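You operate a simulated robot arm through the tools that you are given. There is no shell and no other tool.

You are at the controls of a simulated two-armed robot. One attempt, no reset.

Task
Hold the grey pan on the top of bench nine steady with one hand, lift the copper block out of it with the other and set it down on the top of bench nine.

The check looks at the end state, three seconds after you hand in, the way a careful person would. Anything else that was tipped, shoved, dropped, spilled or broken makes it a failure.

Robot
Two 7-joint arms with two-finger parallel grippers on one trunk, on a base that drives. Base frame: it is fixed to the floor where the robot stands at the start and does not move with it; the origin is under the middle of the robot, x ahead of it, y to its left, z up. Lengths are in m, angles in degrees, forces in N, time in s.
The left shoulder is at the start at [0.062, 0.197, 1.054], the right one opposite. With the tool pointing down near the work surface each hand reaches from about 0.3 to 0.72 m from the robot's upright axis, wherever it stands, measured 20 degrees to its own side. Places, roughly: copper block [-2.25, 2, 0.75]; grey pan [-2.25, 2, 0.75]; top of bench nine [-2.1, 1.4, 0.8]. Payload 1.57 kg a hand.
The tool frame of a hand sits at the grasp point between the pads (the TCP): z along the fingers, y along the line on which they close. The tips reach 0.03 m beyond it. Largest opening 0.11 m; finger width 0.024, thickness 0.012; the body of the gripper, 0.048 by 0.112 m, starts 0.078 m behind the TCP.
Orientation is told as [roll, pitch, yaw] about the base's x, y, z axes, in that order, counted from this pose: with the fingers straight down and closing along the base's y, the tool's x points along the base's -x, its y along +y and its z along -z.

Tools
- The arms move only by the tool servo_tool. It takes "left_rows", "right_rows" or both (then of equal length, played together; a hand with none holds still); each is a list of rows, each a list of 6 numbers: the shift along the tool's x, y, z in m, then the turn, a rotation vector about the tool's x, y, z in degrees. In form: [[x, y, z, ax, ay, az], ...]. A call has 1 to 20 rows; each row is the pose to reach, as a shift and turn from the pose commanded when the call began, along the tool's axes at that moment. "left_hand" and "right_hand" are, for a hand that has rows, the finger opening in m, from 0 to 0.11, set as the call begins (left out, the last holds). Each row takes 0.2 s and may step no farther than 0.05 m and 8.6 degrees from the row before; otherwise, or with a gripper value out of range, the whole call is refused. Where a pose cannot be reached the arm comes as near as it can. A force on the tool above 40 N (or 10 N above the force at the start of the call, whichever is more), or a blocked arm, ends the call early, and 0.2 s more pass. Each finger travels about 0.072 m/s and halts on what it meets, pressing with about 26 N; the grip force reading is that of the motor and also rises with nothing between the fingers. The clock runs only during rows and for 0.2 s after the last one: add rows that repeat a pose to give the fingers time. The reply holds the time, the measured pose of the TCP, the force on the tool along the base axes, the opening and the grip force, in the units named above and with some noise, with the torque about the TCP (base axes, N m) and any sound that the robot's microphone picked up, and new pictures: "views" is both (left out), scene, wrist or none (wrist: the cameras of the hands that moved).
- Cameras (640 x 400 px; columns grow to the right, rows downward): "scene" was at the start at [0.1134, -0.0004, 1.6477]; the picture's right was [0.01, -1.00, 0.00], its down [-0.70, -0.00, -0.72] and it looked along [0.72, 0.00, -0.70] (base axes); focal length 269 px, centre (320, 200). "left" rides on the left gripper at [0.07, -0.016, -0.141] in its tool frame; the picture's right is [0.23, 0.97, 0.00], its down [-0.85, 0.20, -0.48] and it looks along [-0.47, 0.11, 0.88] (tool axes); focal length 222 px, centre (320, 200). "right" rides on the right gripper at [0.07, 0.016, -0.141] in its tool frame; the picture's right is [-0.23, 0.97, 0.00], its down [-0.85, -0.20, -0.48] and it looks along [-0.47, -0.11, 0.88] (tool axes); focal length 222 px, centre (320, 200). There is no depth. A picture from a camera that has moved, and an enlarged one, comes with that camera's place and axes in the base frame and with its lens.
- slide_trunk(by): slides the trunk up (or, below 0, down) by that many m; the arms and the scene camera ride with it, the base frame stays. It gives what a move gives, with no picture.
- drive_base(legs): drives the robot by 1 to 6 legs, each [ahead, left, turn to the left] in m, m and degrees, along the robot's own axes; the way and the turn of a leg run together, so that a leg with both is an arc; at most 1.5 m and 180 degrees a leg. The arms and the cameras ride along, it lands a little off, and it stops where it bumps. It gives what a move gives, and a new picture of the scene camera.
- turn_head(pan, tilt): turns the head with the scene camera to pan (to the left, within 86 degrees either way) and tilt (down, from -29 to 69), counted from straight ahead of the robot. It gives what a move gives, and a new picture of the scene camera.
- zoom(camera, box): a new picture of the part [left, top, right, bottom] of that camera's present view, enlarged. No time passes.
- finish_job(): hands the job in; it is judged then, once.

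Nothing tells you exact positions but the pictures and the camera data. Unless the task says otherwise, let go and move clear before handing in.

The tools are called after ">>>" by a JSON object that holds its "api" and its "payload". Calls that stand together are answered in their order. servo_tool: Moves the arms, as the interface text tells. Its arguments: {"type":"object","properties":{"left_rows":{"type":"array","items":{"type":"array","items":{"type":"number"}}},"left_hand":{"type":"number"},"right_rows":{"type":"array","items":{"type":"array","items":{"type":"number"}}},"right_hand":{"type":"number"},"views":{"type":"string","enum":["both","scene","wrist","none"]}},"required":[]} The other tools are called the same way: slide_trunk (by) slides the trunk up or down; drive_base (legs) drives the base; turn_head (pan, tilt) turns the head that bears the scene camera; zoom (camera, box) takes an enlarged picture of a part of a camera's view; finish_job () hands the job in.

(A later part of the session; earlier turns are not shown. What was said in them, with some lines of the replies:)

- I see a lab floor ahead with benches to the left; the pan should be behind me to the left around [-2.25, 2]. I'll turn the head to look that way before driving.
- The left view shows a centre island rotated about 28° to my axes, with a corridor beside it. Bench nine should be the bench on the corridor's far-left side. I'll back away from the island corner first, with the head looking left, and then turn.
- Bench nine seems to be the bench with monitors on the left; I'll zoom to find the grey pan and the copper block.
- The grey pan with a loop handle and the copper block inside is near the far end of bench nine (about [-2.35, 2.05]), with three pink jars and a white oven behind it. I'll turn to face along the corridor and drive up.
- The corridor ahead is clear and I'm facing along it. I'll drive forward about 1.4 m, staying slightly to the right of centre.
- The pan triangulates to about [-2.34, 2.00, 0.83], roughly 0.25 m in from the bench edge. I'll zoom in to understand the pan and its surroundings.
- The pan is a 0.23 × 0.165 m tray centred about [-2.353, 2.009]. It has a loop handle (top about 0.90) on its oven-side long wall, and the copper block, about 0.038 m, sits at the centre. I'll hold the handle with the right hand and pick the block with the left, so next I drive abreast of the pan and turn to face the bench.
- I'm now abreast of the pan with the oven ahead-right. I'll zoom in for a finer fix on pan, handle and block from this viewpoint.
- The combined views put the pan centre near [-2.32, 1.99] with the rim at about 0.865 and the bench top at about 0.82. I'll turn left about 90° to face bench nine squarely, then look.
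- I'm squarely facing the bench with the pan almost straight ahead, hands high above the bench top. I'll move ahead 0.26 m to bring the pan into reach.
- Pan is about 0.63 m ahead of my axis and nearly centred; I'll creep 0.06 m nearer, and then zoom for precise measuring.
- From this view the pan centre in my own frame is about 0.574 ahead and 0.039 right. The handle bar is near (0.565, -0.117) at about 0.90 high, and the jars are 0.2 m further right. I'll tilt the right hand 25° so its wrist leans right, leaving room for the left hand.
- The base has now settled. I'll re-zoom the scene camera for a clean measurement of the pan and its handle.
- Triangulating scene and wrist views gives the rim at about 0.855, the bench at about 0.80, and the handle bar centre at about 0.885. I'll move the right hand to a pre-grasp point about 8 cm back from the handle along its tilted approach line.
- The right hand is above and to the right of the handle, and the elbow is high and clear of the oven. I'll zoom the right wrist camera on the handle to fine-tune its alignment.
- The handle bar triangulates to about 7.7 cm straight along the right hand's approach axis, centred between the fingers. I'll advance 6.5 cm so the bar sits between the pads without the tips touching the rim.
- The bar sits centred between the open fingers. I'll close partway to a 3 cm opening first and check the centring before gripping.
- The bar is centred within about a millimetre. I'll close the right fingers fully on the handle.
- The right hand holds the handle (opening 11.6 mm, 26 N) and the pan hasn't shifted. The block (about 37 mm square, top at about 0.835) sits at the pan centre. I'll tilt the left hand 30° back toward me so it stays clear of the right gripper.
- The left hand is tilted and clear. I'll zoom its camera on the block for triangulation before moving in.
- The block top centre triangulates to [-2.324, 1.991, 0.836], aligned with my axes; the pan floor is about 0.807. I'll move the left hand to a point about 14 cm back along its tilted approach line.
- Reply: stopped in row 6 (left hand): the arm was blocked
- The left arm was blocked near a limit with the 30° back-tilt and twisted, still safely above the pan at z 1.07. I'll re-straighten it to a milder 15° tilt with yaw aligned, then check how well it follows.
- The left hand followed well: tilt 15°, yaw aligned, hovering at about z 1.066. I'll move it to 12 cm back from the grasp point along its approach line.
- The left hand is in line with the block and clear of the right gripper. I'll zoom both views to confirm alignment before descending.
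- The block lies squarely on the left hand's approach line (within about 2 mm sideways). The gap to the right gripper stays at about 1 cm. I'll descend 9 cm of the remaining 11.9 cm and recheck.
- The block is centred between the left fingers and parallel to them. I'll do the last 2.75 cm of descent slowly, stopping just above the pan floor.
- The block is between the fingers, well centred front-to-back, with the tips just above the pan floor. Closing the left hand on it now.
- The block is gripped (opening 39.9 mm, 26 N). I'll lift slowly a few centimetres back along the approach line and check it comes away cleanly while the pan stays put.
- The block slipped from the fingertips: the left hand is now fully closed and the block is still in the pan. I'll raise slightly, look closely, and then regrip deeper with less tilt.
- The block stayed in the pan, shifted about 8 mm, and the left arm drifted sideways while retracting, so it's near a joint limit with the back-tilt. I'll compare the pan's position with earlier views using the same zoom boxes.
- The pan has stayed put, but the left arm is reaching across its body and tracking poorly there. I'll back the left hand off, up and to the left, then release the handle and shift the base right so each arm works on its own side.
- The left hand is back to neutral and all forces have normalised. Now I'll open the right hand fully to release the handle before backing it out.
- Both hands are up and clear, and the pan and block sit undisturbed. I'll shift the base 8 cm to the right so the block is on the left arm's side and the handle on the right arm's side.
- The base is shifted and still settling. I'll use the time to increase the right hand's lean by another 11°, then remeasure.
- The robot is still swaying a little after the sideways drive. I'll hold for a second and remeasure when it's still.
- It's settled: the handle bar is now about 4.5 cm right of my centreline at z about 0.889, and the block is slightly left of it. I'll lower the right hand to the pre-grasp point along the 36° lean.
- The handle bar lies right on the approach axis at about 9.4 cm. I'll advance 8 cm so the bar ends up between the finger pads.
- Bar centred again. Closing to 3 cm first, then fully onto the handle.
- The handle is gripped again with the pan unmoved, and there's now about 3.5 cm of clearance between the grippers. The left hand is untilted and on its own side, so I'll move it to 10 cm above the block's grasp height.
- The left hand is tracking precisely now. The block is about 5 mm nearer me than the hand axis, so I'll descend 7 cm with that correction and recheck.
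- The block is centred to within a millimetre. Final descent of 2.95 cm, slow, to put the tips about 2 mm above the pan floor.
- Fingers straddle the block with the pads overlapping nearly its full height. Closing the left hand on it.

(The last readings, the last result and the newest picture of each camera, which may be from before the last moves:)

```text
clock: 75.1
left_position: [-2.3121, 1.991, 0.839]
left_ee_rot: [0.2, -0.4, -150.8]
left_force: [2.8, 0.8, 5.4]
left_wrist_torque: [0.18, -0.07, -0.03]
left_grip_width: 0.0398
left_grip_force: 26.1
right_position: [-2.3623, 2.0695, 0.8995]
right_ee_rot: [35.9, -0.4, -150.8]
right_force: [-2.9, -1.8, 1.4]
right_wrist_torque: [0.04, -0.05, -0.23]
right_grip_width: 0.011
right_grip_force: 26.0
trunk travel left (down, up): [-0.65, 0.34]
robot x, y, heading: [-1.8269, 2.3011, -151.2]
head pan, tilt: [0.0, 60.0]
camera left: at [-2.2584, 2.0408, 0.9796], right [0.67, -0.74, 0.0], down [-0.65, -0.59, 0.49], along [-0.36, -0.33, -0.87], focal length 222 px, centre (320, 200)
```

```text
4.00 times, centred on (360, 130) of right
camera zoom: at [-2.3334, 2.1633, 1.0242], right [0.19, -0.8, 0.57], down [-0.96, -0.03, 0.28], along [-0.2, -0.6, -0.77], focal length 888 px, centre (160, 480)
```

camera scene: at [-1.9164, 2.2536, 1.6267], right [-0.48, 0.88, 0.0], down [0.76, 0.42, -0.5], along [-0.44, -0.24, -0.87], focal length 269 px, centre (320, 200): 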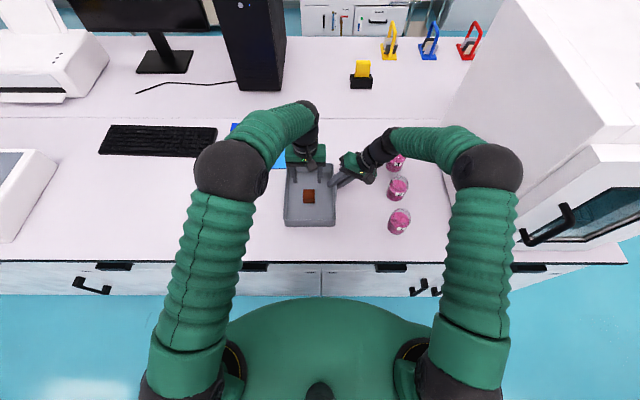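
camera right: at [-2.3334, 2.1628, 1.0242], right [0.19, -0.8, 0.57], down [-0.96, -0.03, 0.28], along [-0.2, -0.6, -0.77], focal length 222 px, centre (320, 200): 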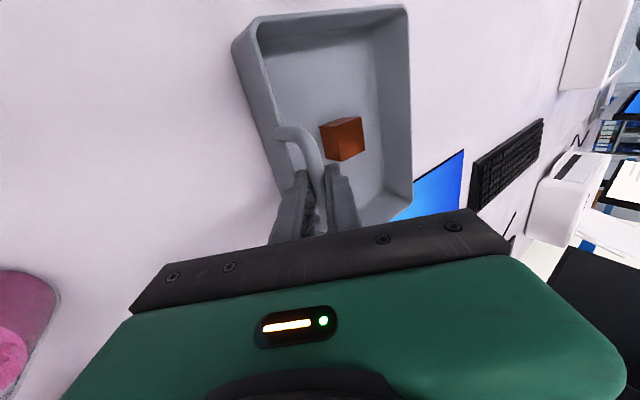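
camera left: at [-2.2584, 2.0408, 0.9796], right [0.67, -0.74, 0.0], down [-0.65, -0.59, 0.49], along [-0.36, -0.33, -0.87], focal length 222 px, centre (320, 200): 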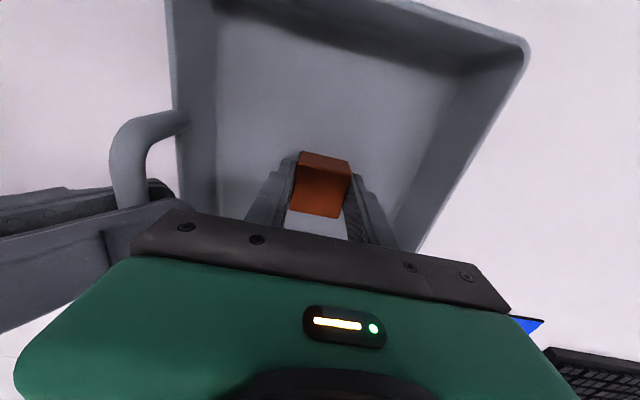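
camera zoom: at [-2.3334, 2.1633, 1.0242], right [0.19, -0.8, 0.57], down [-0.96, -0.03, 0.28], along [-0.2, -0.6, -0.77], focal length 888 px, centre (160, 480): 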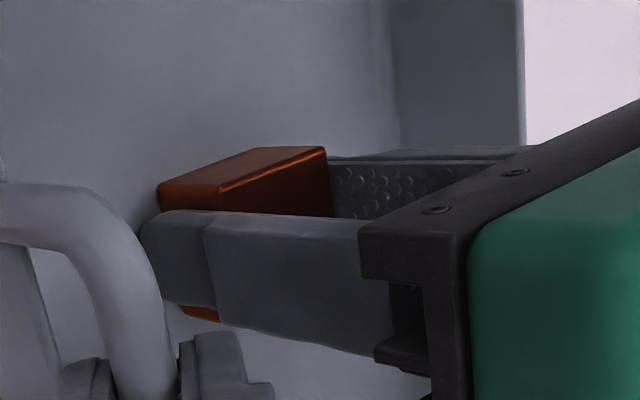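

Gripped well (39.8 mm, 26 N). I'll now lift very gently, about 5 mm first, watching the forces.

>>> {"api": "servo_tool", "payload": {"left_rows": [[0, 0, -0.001, 0, 0, 0], [0, 0, -0.002, 0, 0, 0], [0, 0, -0.003, 0, 0, 0], [0, 0, -0.004, 0, 0, 0], [0, 0, -0.005, 0, 0, 0], [0, 0, -0.006, 0, 0, 0]], "views": "wrist"}}

>>> {"api": "zoom", "payload": {"camera": "right", "box": [280, 80, 440, 180]}}

```text
clock: 76.5
left_position: [-2.3115, 1.9917, 0.844]
left_ee_rot: [0.2, -0.4, -150.8]
left_force: [0.7, -0.8, -4.0]
left_wrist_torque: [-0.03, 0.02, -0.02]
left_grip_width: 0.0395
left_grip_force: 26.1
right_position: [-2.3609, 2.0689, 0.8994]
right_ee_rot: [35.9, -0.4, -150.8]
right_force: [-0.4, 1.1, 8.1]
right_wrist_torque: [0.07, -0.23, -0.08]
right_grip_width: 0.0115
right_grip_force: 25.4
trunk travel left (down, up): [-0.65, 0.34]
robot x, y, heading: [-1.8253, 2.3035, -151.2]
head pan, tilt: [0.0, 60.0]
camera left: at [-2.2585, 2.0406, 0.9852], right [0.67, -0.74, 0.0], down [-0.65, -0.59, 0.49], along [-0.36, -0.33, -0.87], focal length 222 px, centre (320, 200)
```

left: 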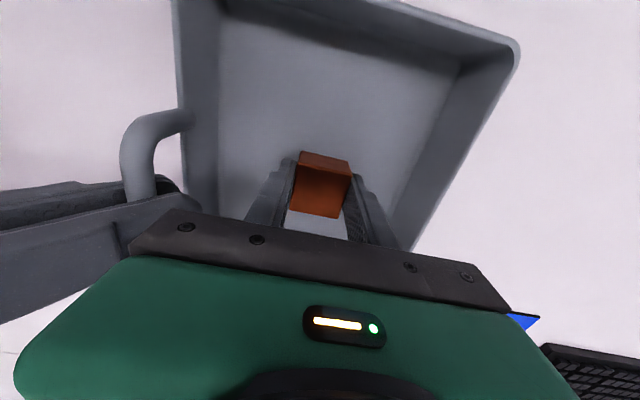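

```text
4.00 times, centred on (360, 130) of right
camera zoom: at [-2.3336, 2.1634, 1.0241], right [0.19, -0.8, 0.57], down [-0.96, -0.03, 0.28], along [-0.2, -0.6, -0.77], focal length 888 px, centre (160, 480)
```

zoom: 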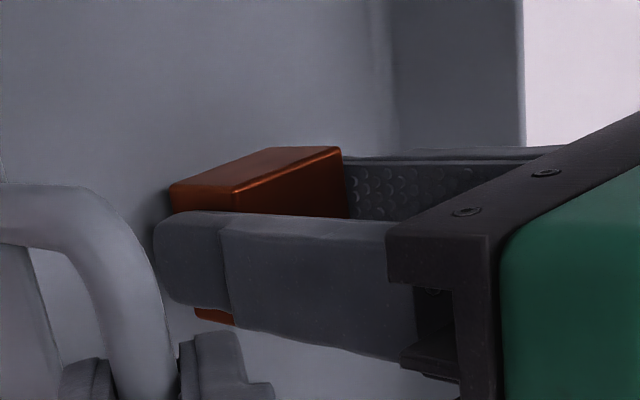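

The block is off the pan floor, about 4 N of weight, with no slip. I'll continue lifting smoothly to about 5 cm.

>>> {"api": "servo_tool", "payload": {"left_rows": [[0, 0, -0.003, 0, 0, 0], [0, 0, -0.008, 0, 0, 0], [0, 0, -0.014, 0, 0, 0], [0, 0, -0.02, 0, 0, 0], [0, 0, -0.026, 0, 0, 0], [0, 0, -0.032, 0, 0, 0], [0, 0, -0.038, 0, 0, 0], [0, 0, -0.043, 0, 0, 0], [0, 0, -0.046, 0, 0, 0]], "views": "both"}}

>>> {"api": "zoom", "payload": {"camera": "right", "box": [280, 40, 520, 190]}}

```text
clock: 78.5
left_position: [-2.3114, 1.9915, 0.8901]
left_ee_rot: [0.3, -0.3, -150.8]
left_force: [0.2, 0.3, -4.0]
left_wrist_torque: [0.0, -0.02, 0.01]
left_grip_width: 0.0398
left_grip_force: 26.2
right_position: [-2.3622, 2.0698, 0.8986]
right_ee_rot: [36.0, -0.4, -150.9]
right_force: [1.2, 0.6, 6.8]
right_wrist_torque: [0.01, -0.11, -0.15]
right_grip_width: 0.0115
right_grip_force: 26.3
trunk travel left (down, up): [-0.65, 0.34]
robot x, y, heading: [-1.8273, 2.3042, -151.1]
head pan, tilt: [0.0, 60.0]
camera scene: at [-1.9165, 2.2537, 1.6267], right [-0.48, 0.88, 0.0], down [0.76, 0.42, -0.5], along [-0.44, -0.24, -0.87], focal length 269 px, centre (320, 200)
camera left: at [-2.2579, 2.0411, 1.0316], right [0.67, -0.74, 0.0], down [-0.65, -0.59, 0.49], along [-0.36, -0.33, -0.87], focal length 222 px, centre (320, 200)
```

scene: 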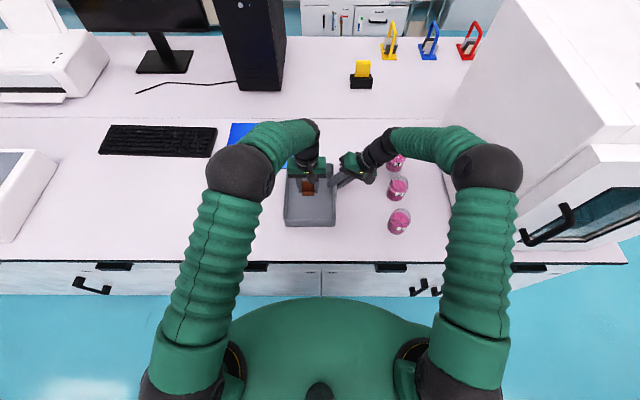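
left: 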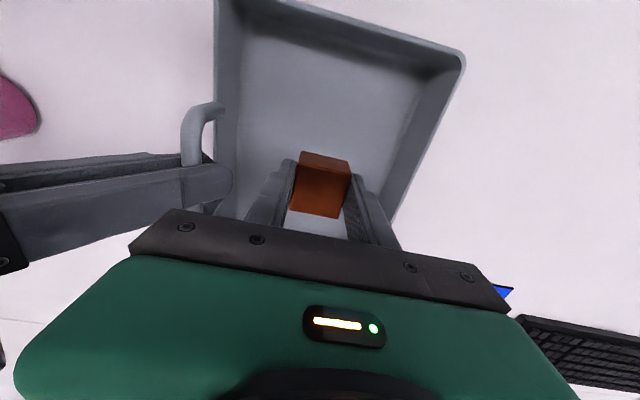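

```text
2.67 times, centred on (400, 115) of right
camera zoom: at [-2.3336, 2.1634, 1.0241], right [0.19, -0.8, 0.57], down [-0.96, -0.03, 0.28], along [-0.2, -0.6, -0.77], focal length 592 px, centre (107, 427)
```

zoom: 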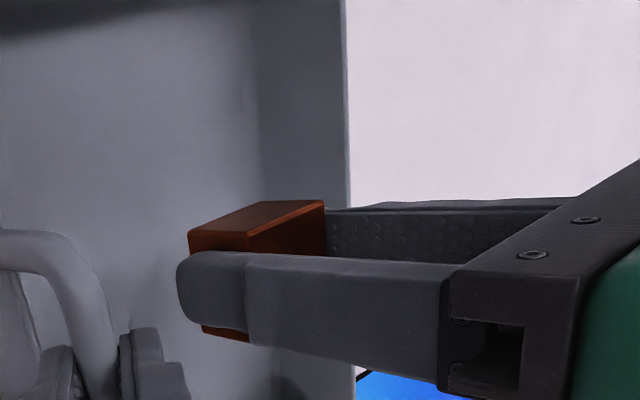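

The block is clear of the pan floor and firmly held. I'll raise it another 5.5 cm to clear the rim, then carry it left to the open bench area beside the pan.

>>> {"api": "servo_tool", "payload": {"left_rows": [[0, 0, -0.008, 0, 0, 0], [0, 0, -0.02, 0, 0, 0], [0, 0, -0.034, 0, 0, 0], [0, 0, -0.047, 0, 0, 0], [0, 0, -0.055, 0, 0, 0], [0.001, 0.008, -0.057, 0, 0, 0], [0.003, 0.024, -0.057, 0, 0, 0], [0.006, 0.044, -0.057, 0, 0, 0], [0.009, 0.066, -0.057, 0, 0, 0], [0.012, 0.09, -0.057, 0, 0, 0], [0.015, 0.115, -0.057, 0, 0, 0], [0.018, 0.14, -0.057, 0, 0, 0], [0.02, 0.163, -0.057, 0, 0, 0], [0.02, 0.182, -0.057, 0, 0, 0], [0.02, 0.195, -0.057, 0, 0, 0], [0.02, 0.2, -0.057, 0, 0, 0], [0.02, 0.2, -0.057, 0, 0, 0]], "views": "both"}}

>>> {"api": "zoom", "payload": {"camera": "scene", "box": [200, 120, 392, 240]}}

```text
clock: 82.1
left_position: [-2.1946, 1.827, 0.9475]
left_ee_rot: [0.2, -0.4, -150.8]
left_force: [-0.2, 0.2, -4.7]
left_wrist_torque: [0.02, -0.02, -0.03]
left_grip_width: 0.0398
left_grip_force: 25.8
right_position: [-2.3623, 2.0684, 0.8996]
right_ee_rot: [35.9, -0.4, -150.9]
right_force: [-0.6, 1.6, 5.9]
right_wrist_torque: [0.03, -0.07, -0.11]
right_grip_width: 0.0114
right_grip_force: 26.2
trunk travel left (down, up): [-0.65, 0.34]
robot x, y, heading: [-1.8247, 2.3054, -151.3]
head pan, tilt: [0.0, 60.0]
camera scene: at [-1.9163, 2.2532, 1.6267], right [-0.48, 0.88, 0.0], down [0.76, 0.42, -0.5], along [-0.44, -0.24, -0.87], focal length 269 px, centre (320, 200)
camera left: at [-2.1422, 1.8763, 1.0888], right [0.67, -0.74, 0.0], down [-0.65, -0.59, 0.49], along [-0.36, -0.33, -0.87], focal length 222 px, centre (320, 200)
```

scene: 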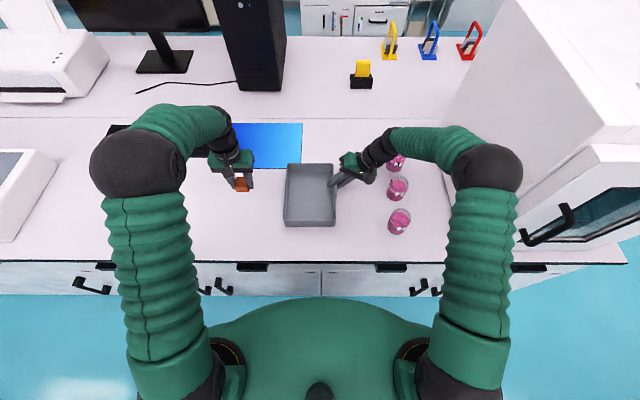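
left: 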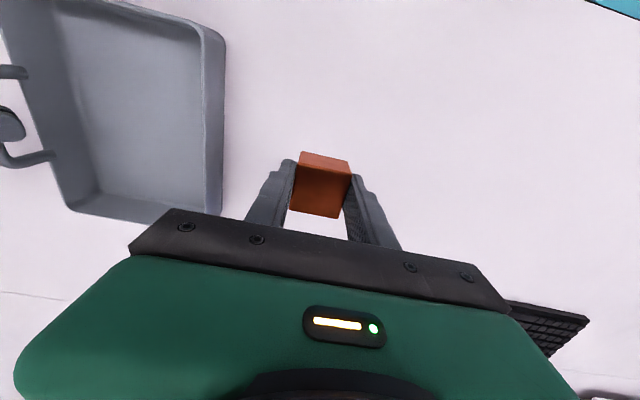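

```text
3.33 times, centred on (296, 180) of scene
camera zoom: at [-1.9163, 2.2532, 1.6267], right [-0.48, 0.88, 0.0], down [0.76, 0.42, -0.5], along [-0.44, -0.24, -0.87], focal length 896 px, centre (400, 267)
```

zoom: 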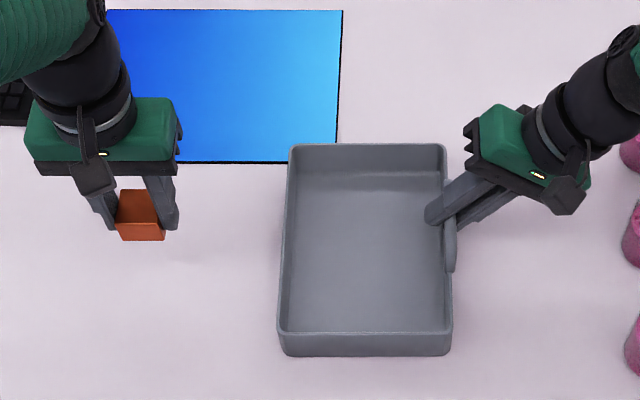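

The block now hangs over empty bench, left of the pan and in front of the blue sheet. I'll lower it most of the way, leaving about 1.3 cm for a slow final approach.

>>> {"api": "servo_tool", "payload": {"left_rows": [[0, 0, 0.008, 0, 0, 0], [0, 0, 0.022, 0, 0, 0], [0, 0, 0.038, 0, 0, 0], [0, 0, 0.054, 0, 0, 0], [0, 0, 0.07, 0, 0, 0], [0, 0, 0.084, 0, 0, 0], [0, 0, 0.095, 0, 0, 0], [0, 0, 0.1, 0, 0, 0], [0, 0, 0.1, 0, 0, 0]], "views": "both"}}

>>> {"api": "zoom", "payload": {"camera": "left", "box": [240, 110, 400, 210]}}

>>> {"api": "zoom", "payload": {"camera": "scene", "box": [190, 150, 318, 230]}}

```text
clock: 84.1
left_position: [-2.1957, 1.8253, 0.8477]
left_ee_rot: [0.2, -0.4, -150.7]
left_force: [-0.3, 0.4, -4.1]
left_wrist_torque: [0.0, -0.02, 0.0]
left_grip_width: 0.0399
left_grip_force: 25.9
right_position: [-2.3614, 2.0694, 0.8994]
right_ee_rot: [36.0, -0.3, -150.8]
right_force: [-1.5, 1.8, 5.0]
right_wrist_torque: [0.03, -0.14, -0.11]
right_grip_width: 0.0113
right_grip_force: 25.9
trunk travel left (down, up): [-0.65, 0.34]
robot x, y, heading: [-1.827, 2.3023, -150.8]
head pan, tilt: [0.0, 60.0]
camera scene: at [-1.9165, 2.2528, 1.6267], right [-0.48, 0.88, 0.0], down [0.76, 0.42, -0.5], along [-0.44, -0.24, -0.87], focal length 269 px, centre (320, 200)
camera left: at [-2.143, 1.8749, 0.9886], right [0.67, -0.74, 0.0], down [-0.65, -0.59, 0.49], along [-0.36, -0.33, -0.87], focal length 222 px, centre (320, 200)
```

scene: 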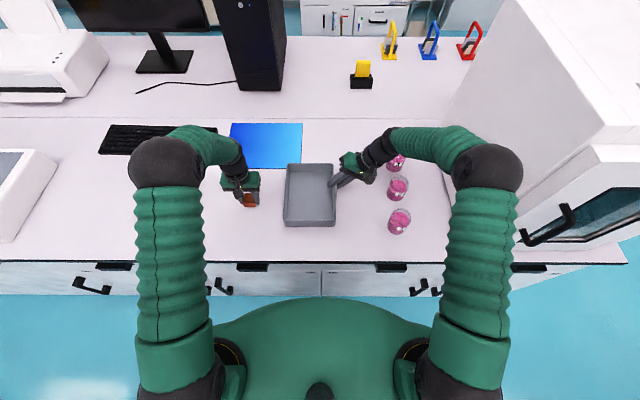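
left: 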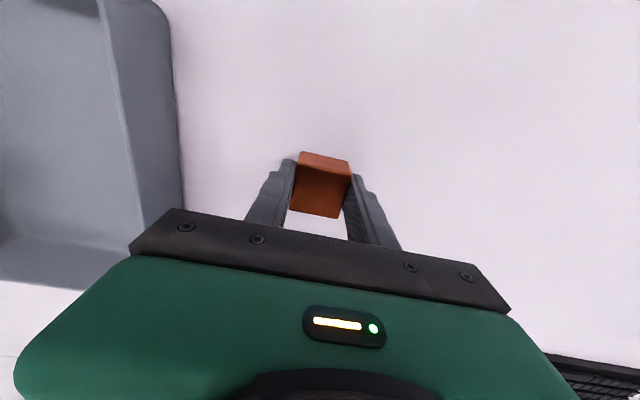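

```text
4.00 times, centred on (320, 160) of left
camera zoom: at [-2.143, 1.8749, 0.9886], right [0.67, -0.74, 0.0], down [-0.65, -0.59, 0.49], along [-0.36, -0.33, -0.87], focal length 888 px, centre (320, 360)
```

zoom: 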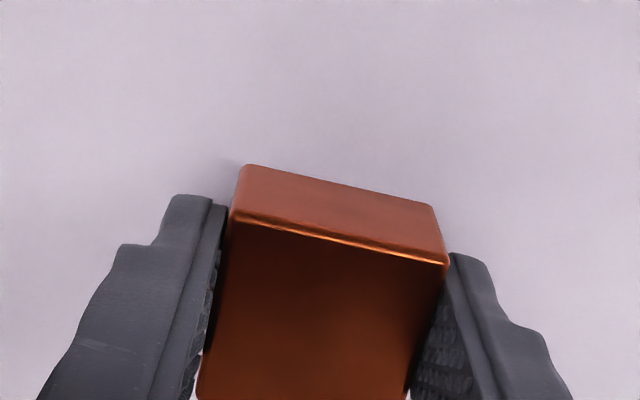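

```text
5.00 times, centred on (254, 190) of scene
camera zoom: at [-1.9165, 2.2528, 1.6267], right [-0.48, 0.88, 0.0], down [0.76, 0.42, -0.5], along [-0.44, -0.24, -0.87], focal length 1344 px, centre (650, 250)
```

zoom: 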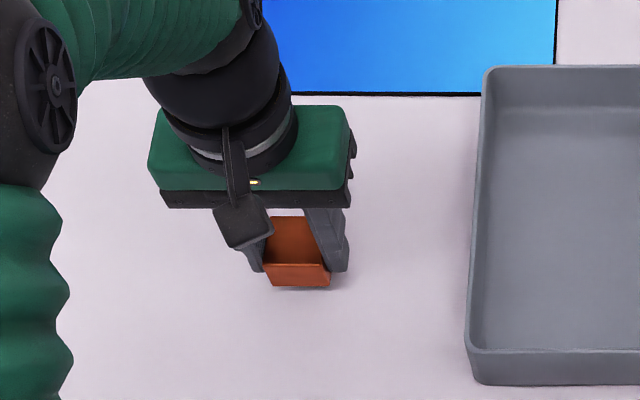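

Still held firmly and level, about 1.3 cm above the bench. I'll lower in 2 mm steps.

>>> {"api": "servo_tool", "payload": {"left_rows": [[0, 0, 0.002, 0, 0, 0], [0, 0, 0.004, 0, 0, 0], [0, 0, 0.006, 0, 0, 0], [0, 0, 0.008, 0, 0, 0], [0, 0, 0.0095, 0, 0, 0], [0, 0, 0.0095, 0, 0, 0]], "views": "wrist"}}

>>> {"api": "zoom", "payload": {"camera": "left", "box": [240, 110, 400, 210]}}

```text
clock: 85.5
left_position: [-2.1955, 1.8263, 0.8377]
left_ee_rot: [0.2, -0.4, -150.8]
left_force: [0.0, -0.2, -4.8]
left_wrist_torque: [0.01, -0.01, 0.01]
left_grip_width: 0.0394
left_grip_force: 26.2
right_position: [-2.3621, 2.0689, 0.9]
right_ee_rot: [36.0, -0.4, -150.8]
right_force: [-0.4, 1.3, 4.0]
right_wrist_torque: [0.07, -0.12, -0.08]
right_grip_width: 0.0115
right_grip_force: 25.8
trunk travel left (down, up): [-0.65, 0.34]
robot x, y, heading: [-1.8273, 2.3029, -151.1]
head pan, tilt: [0.0, 60.0]
camera left: at [-2.1433, 1.8752, 0.9792], right [0.67, -0.74, 0.0], down [-0.65, -0.59, 0.49], along [-0.36, -0.33, -0.87], focal length 222 px, centre (320, 200)
```

left: 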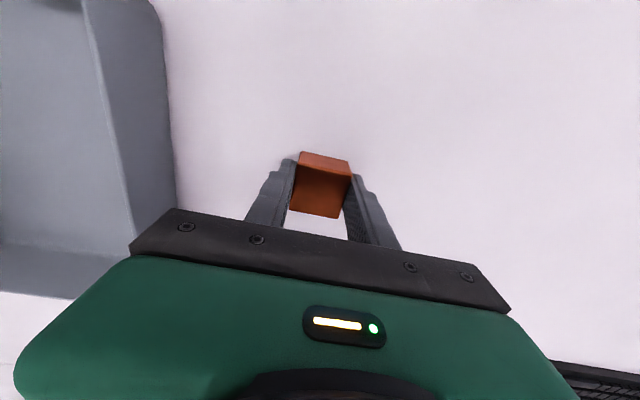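

```text
4.00 times, centred on (320, 160) of left
camera zoom: at [-2.1433, 1.8752, 0.9792], right [0.67, -0.74, 0.0], down [-0.65, -0.59, 0.49], along [-0.36, -0.33, -0.87], focal length 888 px, centre (320, 360)
```

zoom: 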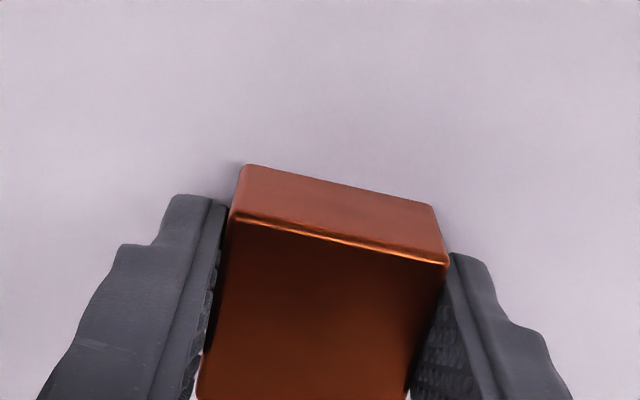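

Force still shows the block's full weight hanging, so there's no contact yet. I'll continue down in 1 mm steps.

>>> {"api": "servo_tool", "payload": {"left_rows": [[0, 0, 0.001, 0, 0, 0], [0, 0, 0.002, 0, 0, 0], [0, 0, 0.003, 0, 0, 0], [0, 0, 0.003, 0, 0, 0]], "views": "none"}}

```text
clock: 86.5
left_position: [-2.1967, 1.8258, 0.835]
left_ee_rot: [0.2, -0.3, -150.7]
left_force: [-0.1, -0.6, -3.9]
left_wrist_torque: [-0.03, -0.01, -0.03]
left_grip_width: 0.0397
left_grip_force: 25.8
right_position: [-2.3612, 2.0687, 0.8993]
right_ee_rot: [35.9, -0.4, -150.7]
right_force: [-0.7, 1.0, 4.0]
right_wrist_torque: [0.07, -0.08, -0.11]
right_grip_width: 0.0113
right_grip_force: 25.9
trunk travel left (down, up): [-0.65, 0.34]
robot x, y, heading: [-1.8254, 2.3086, -151.3]
head pan, tilt: [0.0, 60.0]
```

>>> {"api": "servo_tool", "payload": {"left_rows": [[0, 0, 0.001, 0, 0, 0], [0, 0, 0.002, 0, 0, 0], [0, 0, 0.002, 0, 0, 0]], "views": "none"}}

```text
clock: 87.3
left_position: [-2.1968, 1.8255, 0.833]
left_ee_rot: [0.2, -0.5, -150.8]
left_force: [0.1, -0.2, 4.3]
left_wrist_torque: [0.2, -0.03, 0.03]
left_grip_width: 0.0397
left_grip_force: 25.6
right_position: [-2.3615, 2.0692, 0.8998]
right_ee_rot: [35.9, -0.4, -150.7]
right_force: [-1.2, 0.0, 1.1]
right_wrist_torque: [0.03, -0.03, -0.08]
right_grip_width: 0.0112
right_grip_force: 26.2
trunk travel left (down, up): [-0.65, 0.34]
robot x, y, heading: [-1.8276, 2.3005, -151.3]
head pan, tilt: [0.0, 60.0]
```

The force flipped from -4 N to +4 N, so the block is resting on the bench. I'll check the view and open the fingers.

>>> {"api": "servo_tool", "payload": {"left_rows": [[0, 0, -0.0005, 0, 0, 0], [0, 0, -0.0005, 0, 0, 0], [0, 0, -0.0005, 0, 0, 0], [0, 0, -0.0005, 0, 0, 0]], "left_hand": 0.075, "views": "both"}}

>>> {"api": "zoom", "payload": {"camera": "left", "box": [240, 110, 400, 210]}}

>>> {"api": "zoom", "payload": {"camera": "scene", "box": [190, 150, 318, 230]}}

```text
clock: 88.3
left_position: [-2.1967, 1.8255, 0.8341]
left_ee_rot: [0.2, -0.3, -150.8]
left_force: [0.5, 0.1, 0.5]
left_wrist_torque: [0.0, 0.01, 0.04]
left_grip_width: 0.075
left_grip_force: 0.1
right_position: [-2.3627, 2.0686, 0.8999]
right_ee_rot: [35.9, -0.4, -150.9]
right_force: [0.3, 1.0, 1.6]
right_wrist_torque: [0.04, -0.12, -0.07]
right_grip_width: 0.0112
right_grip_force: 26.6
trunk travel left (down, up): [-0.65, 0.34]
robot x, y, heading: [-1.8245, 2.3035, -150.9]
head pan, tilt: [0.0, 60.0]
camera scene: at [-1.9162, 2.2528, 1.6267], right [-0.48, 0.88, 0.0], down [0.76, 0.42, -0.5], along [-0.44, -0.24, -0.87], focal length 269 px, centre (320, 200)
camera left: at [-2.1432, 1.8751, 0.9748], right [0.67, -0.74, 0.0], down [-0.65, -0.59, 0.49], along [-0.36, -0.33, -0.87], focal length 222 px, centre (320, 200)
```

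scene: 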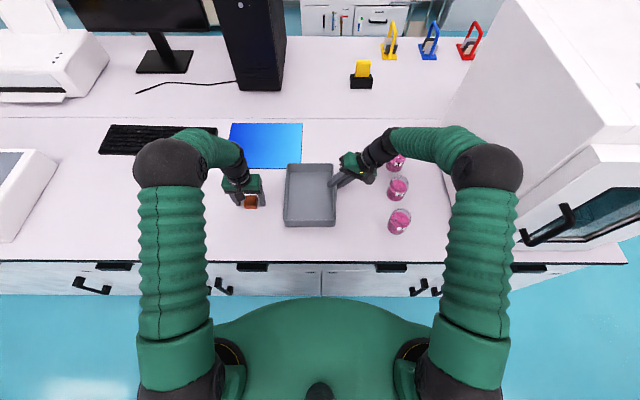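
left: 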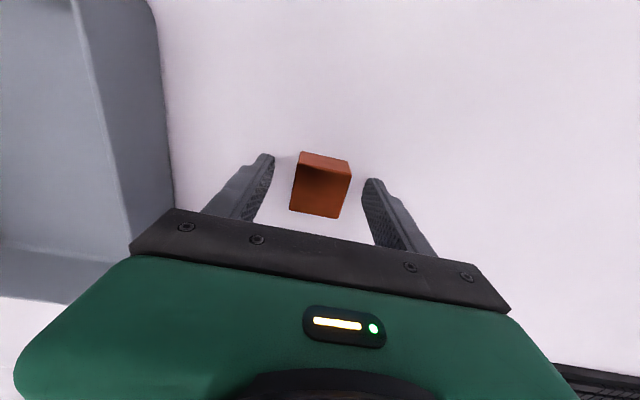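

```text
4.00 times, centred on (320, 160) of left
camera zoom: at [-2.1432, 1.8751, 0.9748], right [0.67, -0.74, 0.0], down [-0.65, -0.59, 0.49], along [-0.36, -0.33, -0.87], focal length 888 px, centre (320, 360)
```

zoom: 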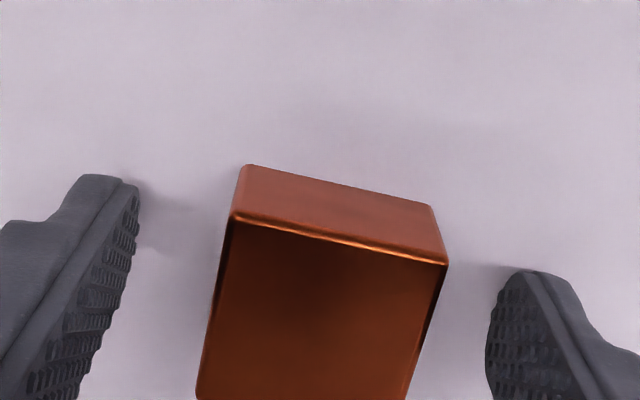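

```text
5.00 times, centred on (254, 190) of scene
camera zoom: at [-1.9162, 2.2528, 1.6267], right [-0.48, 0.88, 0.0], down [0.76, 0.42, -0.5], along [-0.44, -0.24, -0.87], focal length 1344 px, centre (650, 250)
```

zoom: 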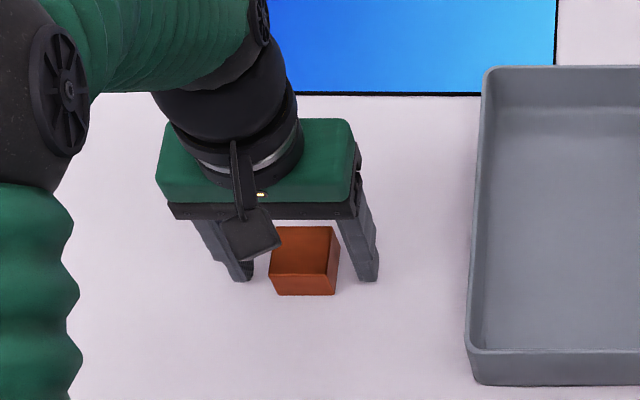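

The block stands free on the bench with the fingers open on both sides. I'll raise the left hand straight up.

>>> {"api": "servo_tool", "payload": {"left_rows": [[0, 0, -0.01, 0, 0, 0], [0, 0, -0.03, 0, 0, 0], [0, 0, -0.06, 0, 0, 0], [0, 0, -0.095, 0, 0, 0], [0, 0, -0.13, 0, 0, 0], [0, 0, -0.165, 0, 0, 0], [0, 0, -0.19, 0, 0, 0], [0, 0, -0.19, 0, 0, 0]], "left_hand": 0.075, "views": "both"}}

>>> {"api": "servo_tool", "payload": {"right_rows": [[0, 0, 0, 0, 0, 0], [0, 0, 0, 0, 0, 0], [0, 0, 0, 0, 0, 0], [0, 0, 0, 0, 0, 0], [0, 0, 0, 0, 0, 0]], "right_hand": 0.11, "views": "both"}}

```text
clock: 90.1
left_position: [-2.1947, 1.8272, 1.0243]
left_ee_rot: [0.2, -0.4, -150.7]
left_force: [-0.1, -0.5, 0.0]
left_wrist_torque: [-0.01, 0.01, 0.01]
left_grip_width: 0.075
left_grip_force: 0.1
right_position: [-2.3612, 2.0703, 0.8989]
right_ee_rot: [36.0, -0.5, -150.8]
right_force: [0.8, -0.5, 0.4]
right_wrist_torque: [0.13, -0.18, 0.05]
right_grip_width: 0.0113
right_grip_force: 25.9
trunk travel left (down, up): [-0.65, 0.34]
robot x, y, heading: [-1.8273, 2.3032, -151.1]
head pan, tilt: [0.0, 60.0]
camera scene: at [-1.9163, 2.2528, 1.6267], right [-0.48, 0.88, 0.0], down [0.76, 0.42, -0.5], along [-0.44, -0.24, -0.87], focal length 269 px, centre (320, 200)
camera left: at [-2.1421, 1.8766, 1.1651], right [0.67, -0.74, 0.0], down [-0.65, -0.59, 0.49], along [-0.36, -0.33, -0.87], focal length 222 px, centre (320, 200)
```

scene: 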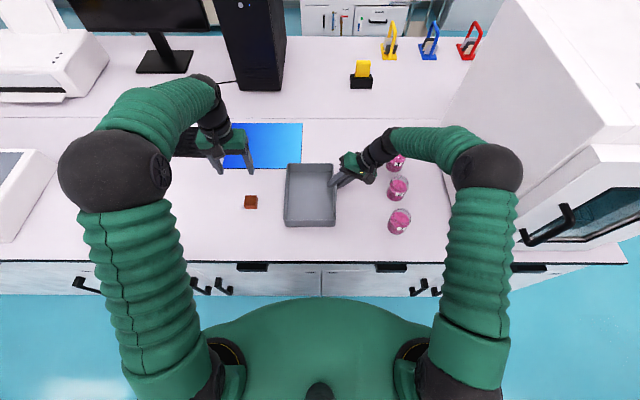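
left: 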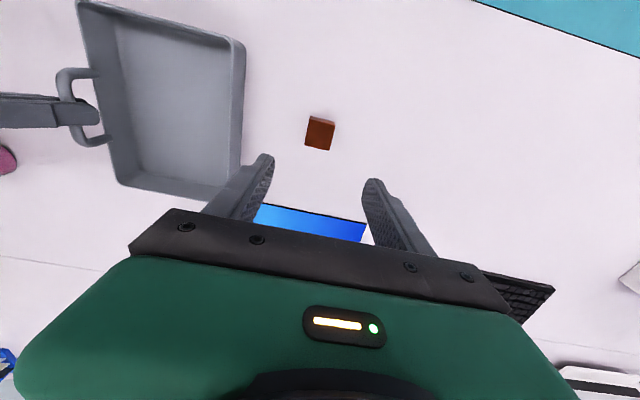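

```text
clock: 91.3
left_position: [-2.1956, 1.8272, 1.0243]
left_ee_rot: [0.1, -0.3, -150.9]
left_force: [-0.8, 0.2, -0.1]
left_wrist_torque: [-0.04, -0.01, 0.02]
left_grip_width: 0.0749
left_grip_force: 0.1
right_position: [-2.361, 2.0689, 0.8997]
right_ee_rot: [35.9, -0.5, -150.8]
right_force: [0.1, -0.1, 1.0]
right_wrist_torque: [-0.01, -0.01, -0.02]
right_grip_width: 0.1098
right_grip_force: 0.1
trunk travel left (down, up): [-0.65, 0.34]
robot x, y, heading: [-1.8238, 2.3027, -151.0]
head pan, tilt: [0.0, 60.0]
camera scene: at [-1.9164, 2.2527, 1.6267], right [-0.48, 0.88, 0.0], down [0.76, 0.42, -0.5], along [-0.44, -0.24, -0.87], focal length 269 px, centre (320, 200)
camera right: at [-2.3335, 2.1628, 1.024], right [0.19, -0.8, 0.57], down [-0.96, -0.03, 0.28], along [-0.2, -0.6, -0.77], focal length 222 px, centre (320, 200)
```

scene: 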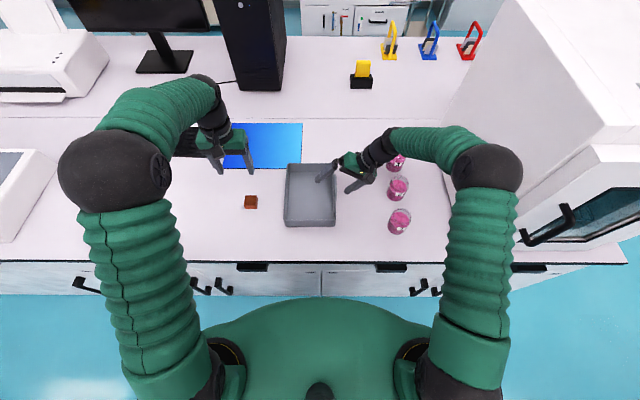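
right: 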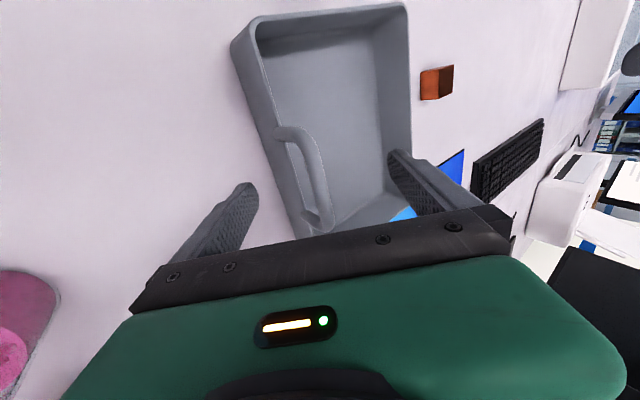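

The handle is released and the pan sits where it was. I'll back the right hand out along its approach line and raise it clear.

>>> {"api": "servo_tool", "payload": {"right_rows": [[0, 0, -0.015, 0, 0, 0], [0, 0, -0.04, 0, 0, 0], [0, 0, -0.075, 0, 0, 0], [0, 0.02, -0.11, 0, 0, 0], [0, 0.05, -0.135, 0, 0, 0], [0, 0.075, -0.15, 0, 0, 0], [0, 0.075, -0.15, 0, 0, 0]], "right_hand": 0.11, "views": "both"}}

>>> {"api": "zoom", "payload": {"camera": "scene", "box": [200, 130, 440, 280]}}

```text
clock: 92.9
left_position: [-2.1951, 1.8275, 1.0241]
left_ee_rot: [0.2, -0.4, -150.8]
left_force: [-0.7, -0.3, 0.0]
left_wrist_torque: [0.05, 0.0, 0.01]
left_grip_width: 0.075
left_grip_force: 0.0
right_position: [-2.3731, 2.0937, 1.0666]
right_ee_rot: [35.9, -0.4, -150.9]
right_force: [-0.3, -0.7, 0.1]
right_wrist_torque: [0.03, 0.0, 0.0]
right_grip_width: 0.1099
right_grip_force: 0.1
trunk travel left (down, up): [-0.65, 0.34]
robot x, y, heading: [-1.8251, 2.3018, -151.2]
head pan, tilt: [0.0, 60.0]
camera scene: at [-1.9165, 2.2528, 1.6267], right [-0.48, 0.88, 0.0], down [0.76, 0.42, -0.5], along [-0.44, -0.24, -0.87], focal length 269 px, centre (320, 200)
camera right: at [-2.3455, 2.1871, 1.1894], right [0.19, -0.8, 0.57], down [-0.96, -0.03, 0.28], along [-0.2, -0.6, -0.77], focal length 222 px, centre (320, 200)
```

scene: 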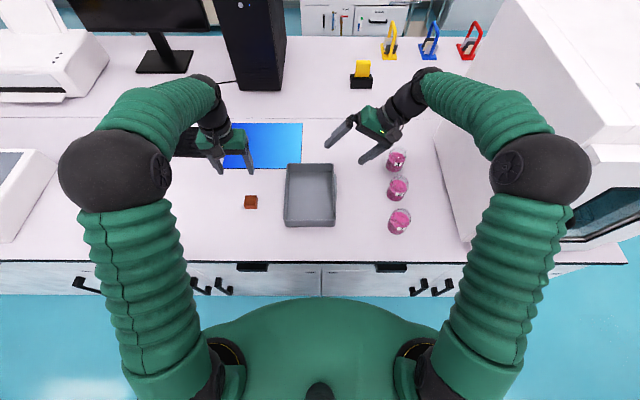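
right: 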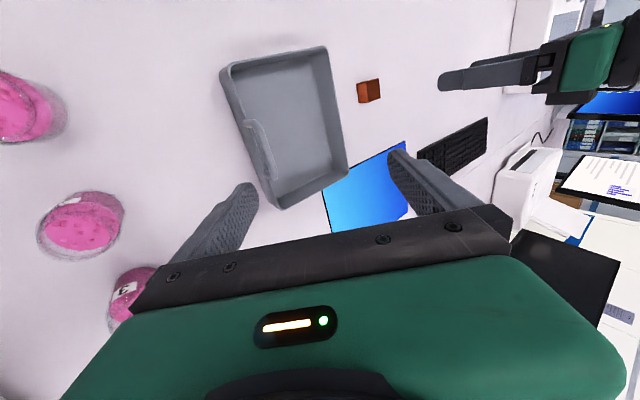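

```text
2.67 times, centred on (320, 205) of scene
camera zoom: at [-1.9165, 2.2528, 1.6267], right [-0.48, 0.88, 0.0], down [0.76, 0.42, -0.5], along [-0.44, -0.24, -0.87], focal length 717 px, centre (320, 187)
```

zoom: 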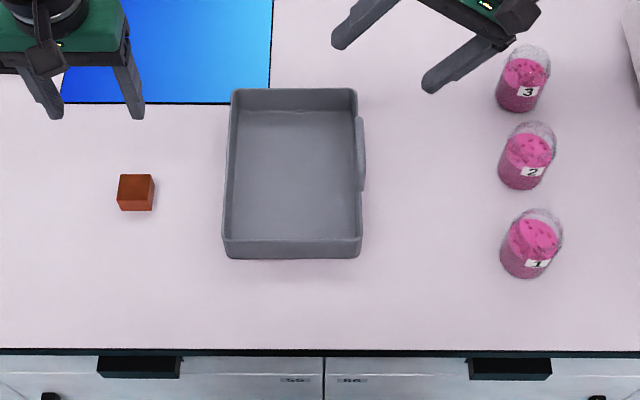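

The copper block is flat on the bench top, left of the empty pan. The pan is upright where it was, and the jars, blue sheet and other items I can see look undisturbed. Both hands are open and well clear, so I'm handing in.

>>> {"api": "finish_job", "payload": {}}

```text
The job is handed in.
```

I lifted the copper block out of the grey pan and set it on the top of bench nine, about 10 cm to the left of the pan. The job is handed in, but the tool did not report whether it passed.

- **First try slipped:** the left hand lost its grip on the block at the first attempt. The block slid about 8 mm inside the pan and did not leave it. The likely cause was the two grippers working too close together with the left hand tilted.
- **Second try:** I let go of the pan, moved the base 8 cm to the right, took hold of the handle again with the right hand, and lifted with the left hand pointing straight down. That grip held.
- **Final state in the last pictures:**
  - The pan is upright and, as far as the cameras show, moved no more than about 2 mm.
  - The block sits flat on bare bench, in front of the blue sheet and not on it.
  - The three pink jars and the other items in view look undisturbed.
  - Both hands are open and about 0.2 m above the bench.
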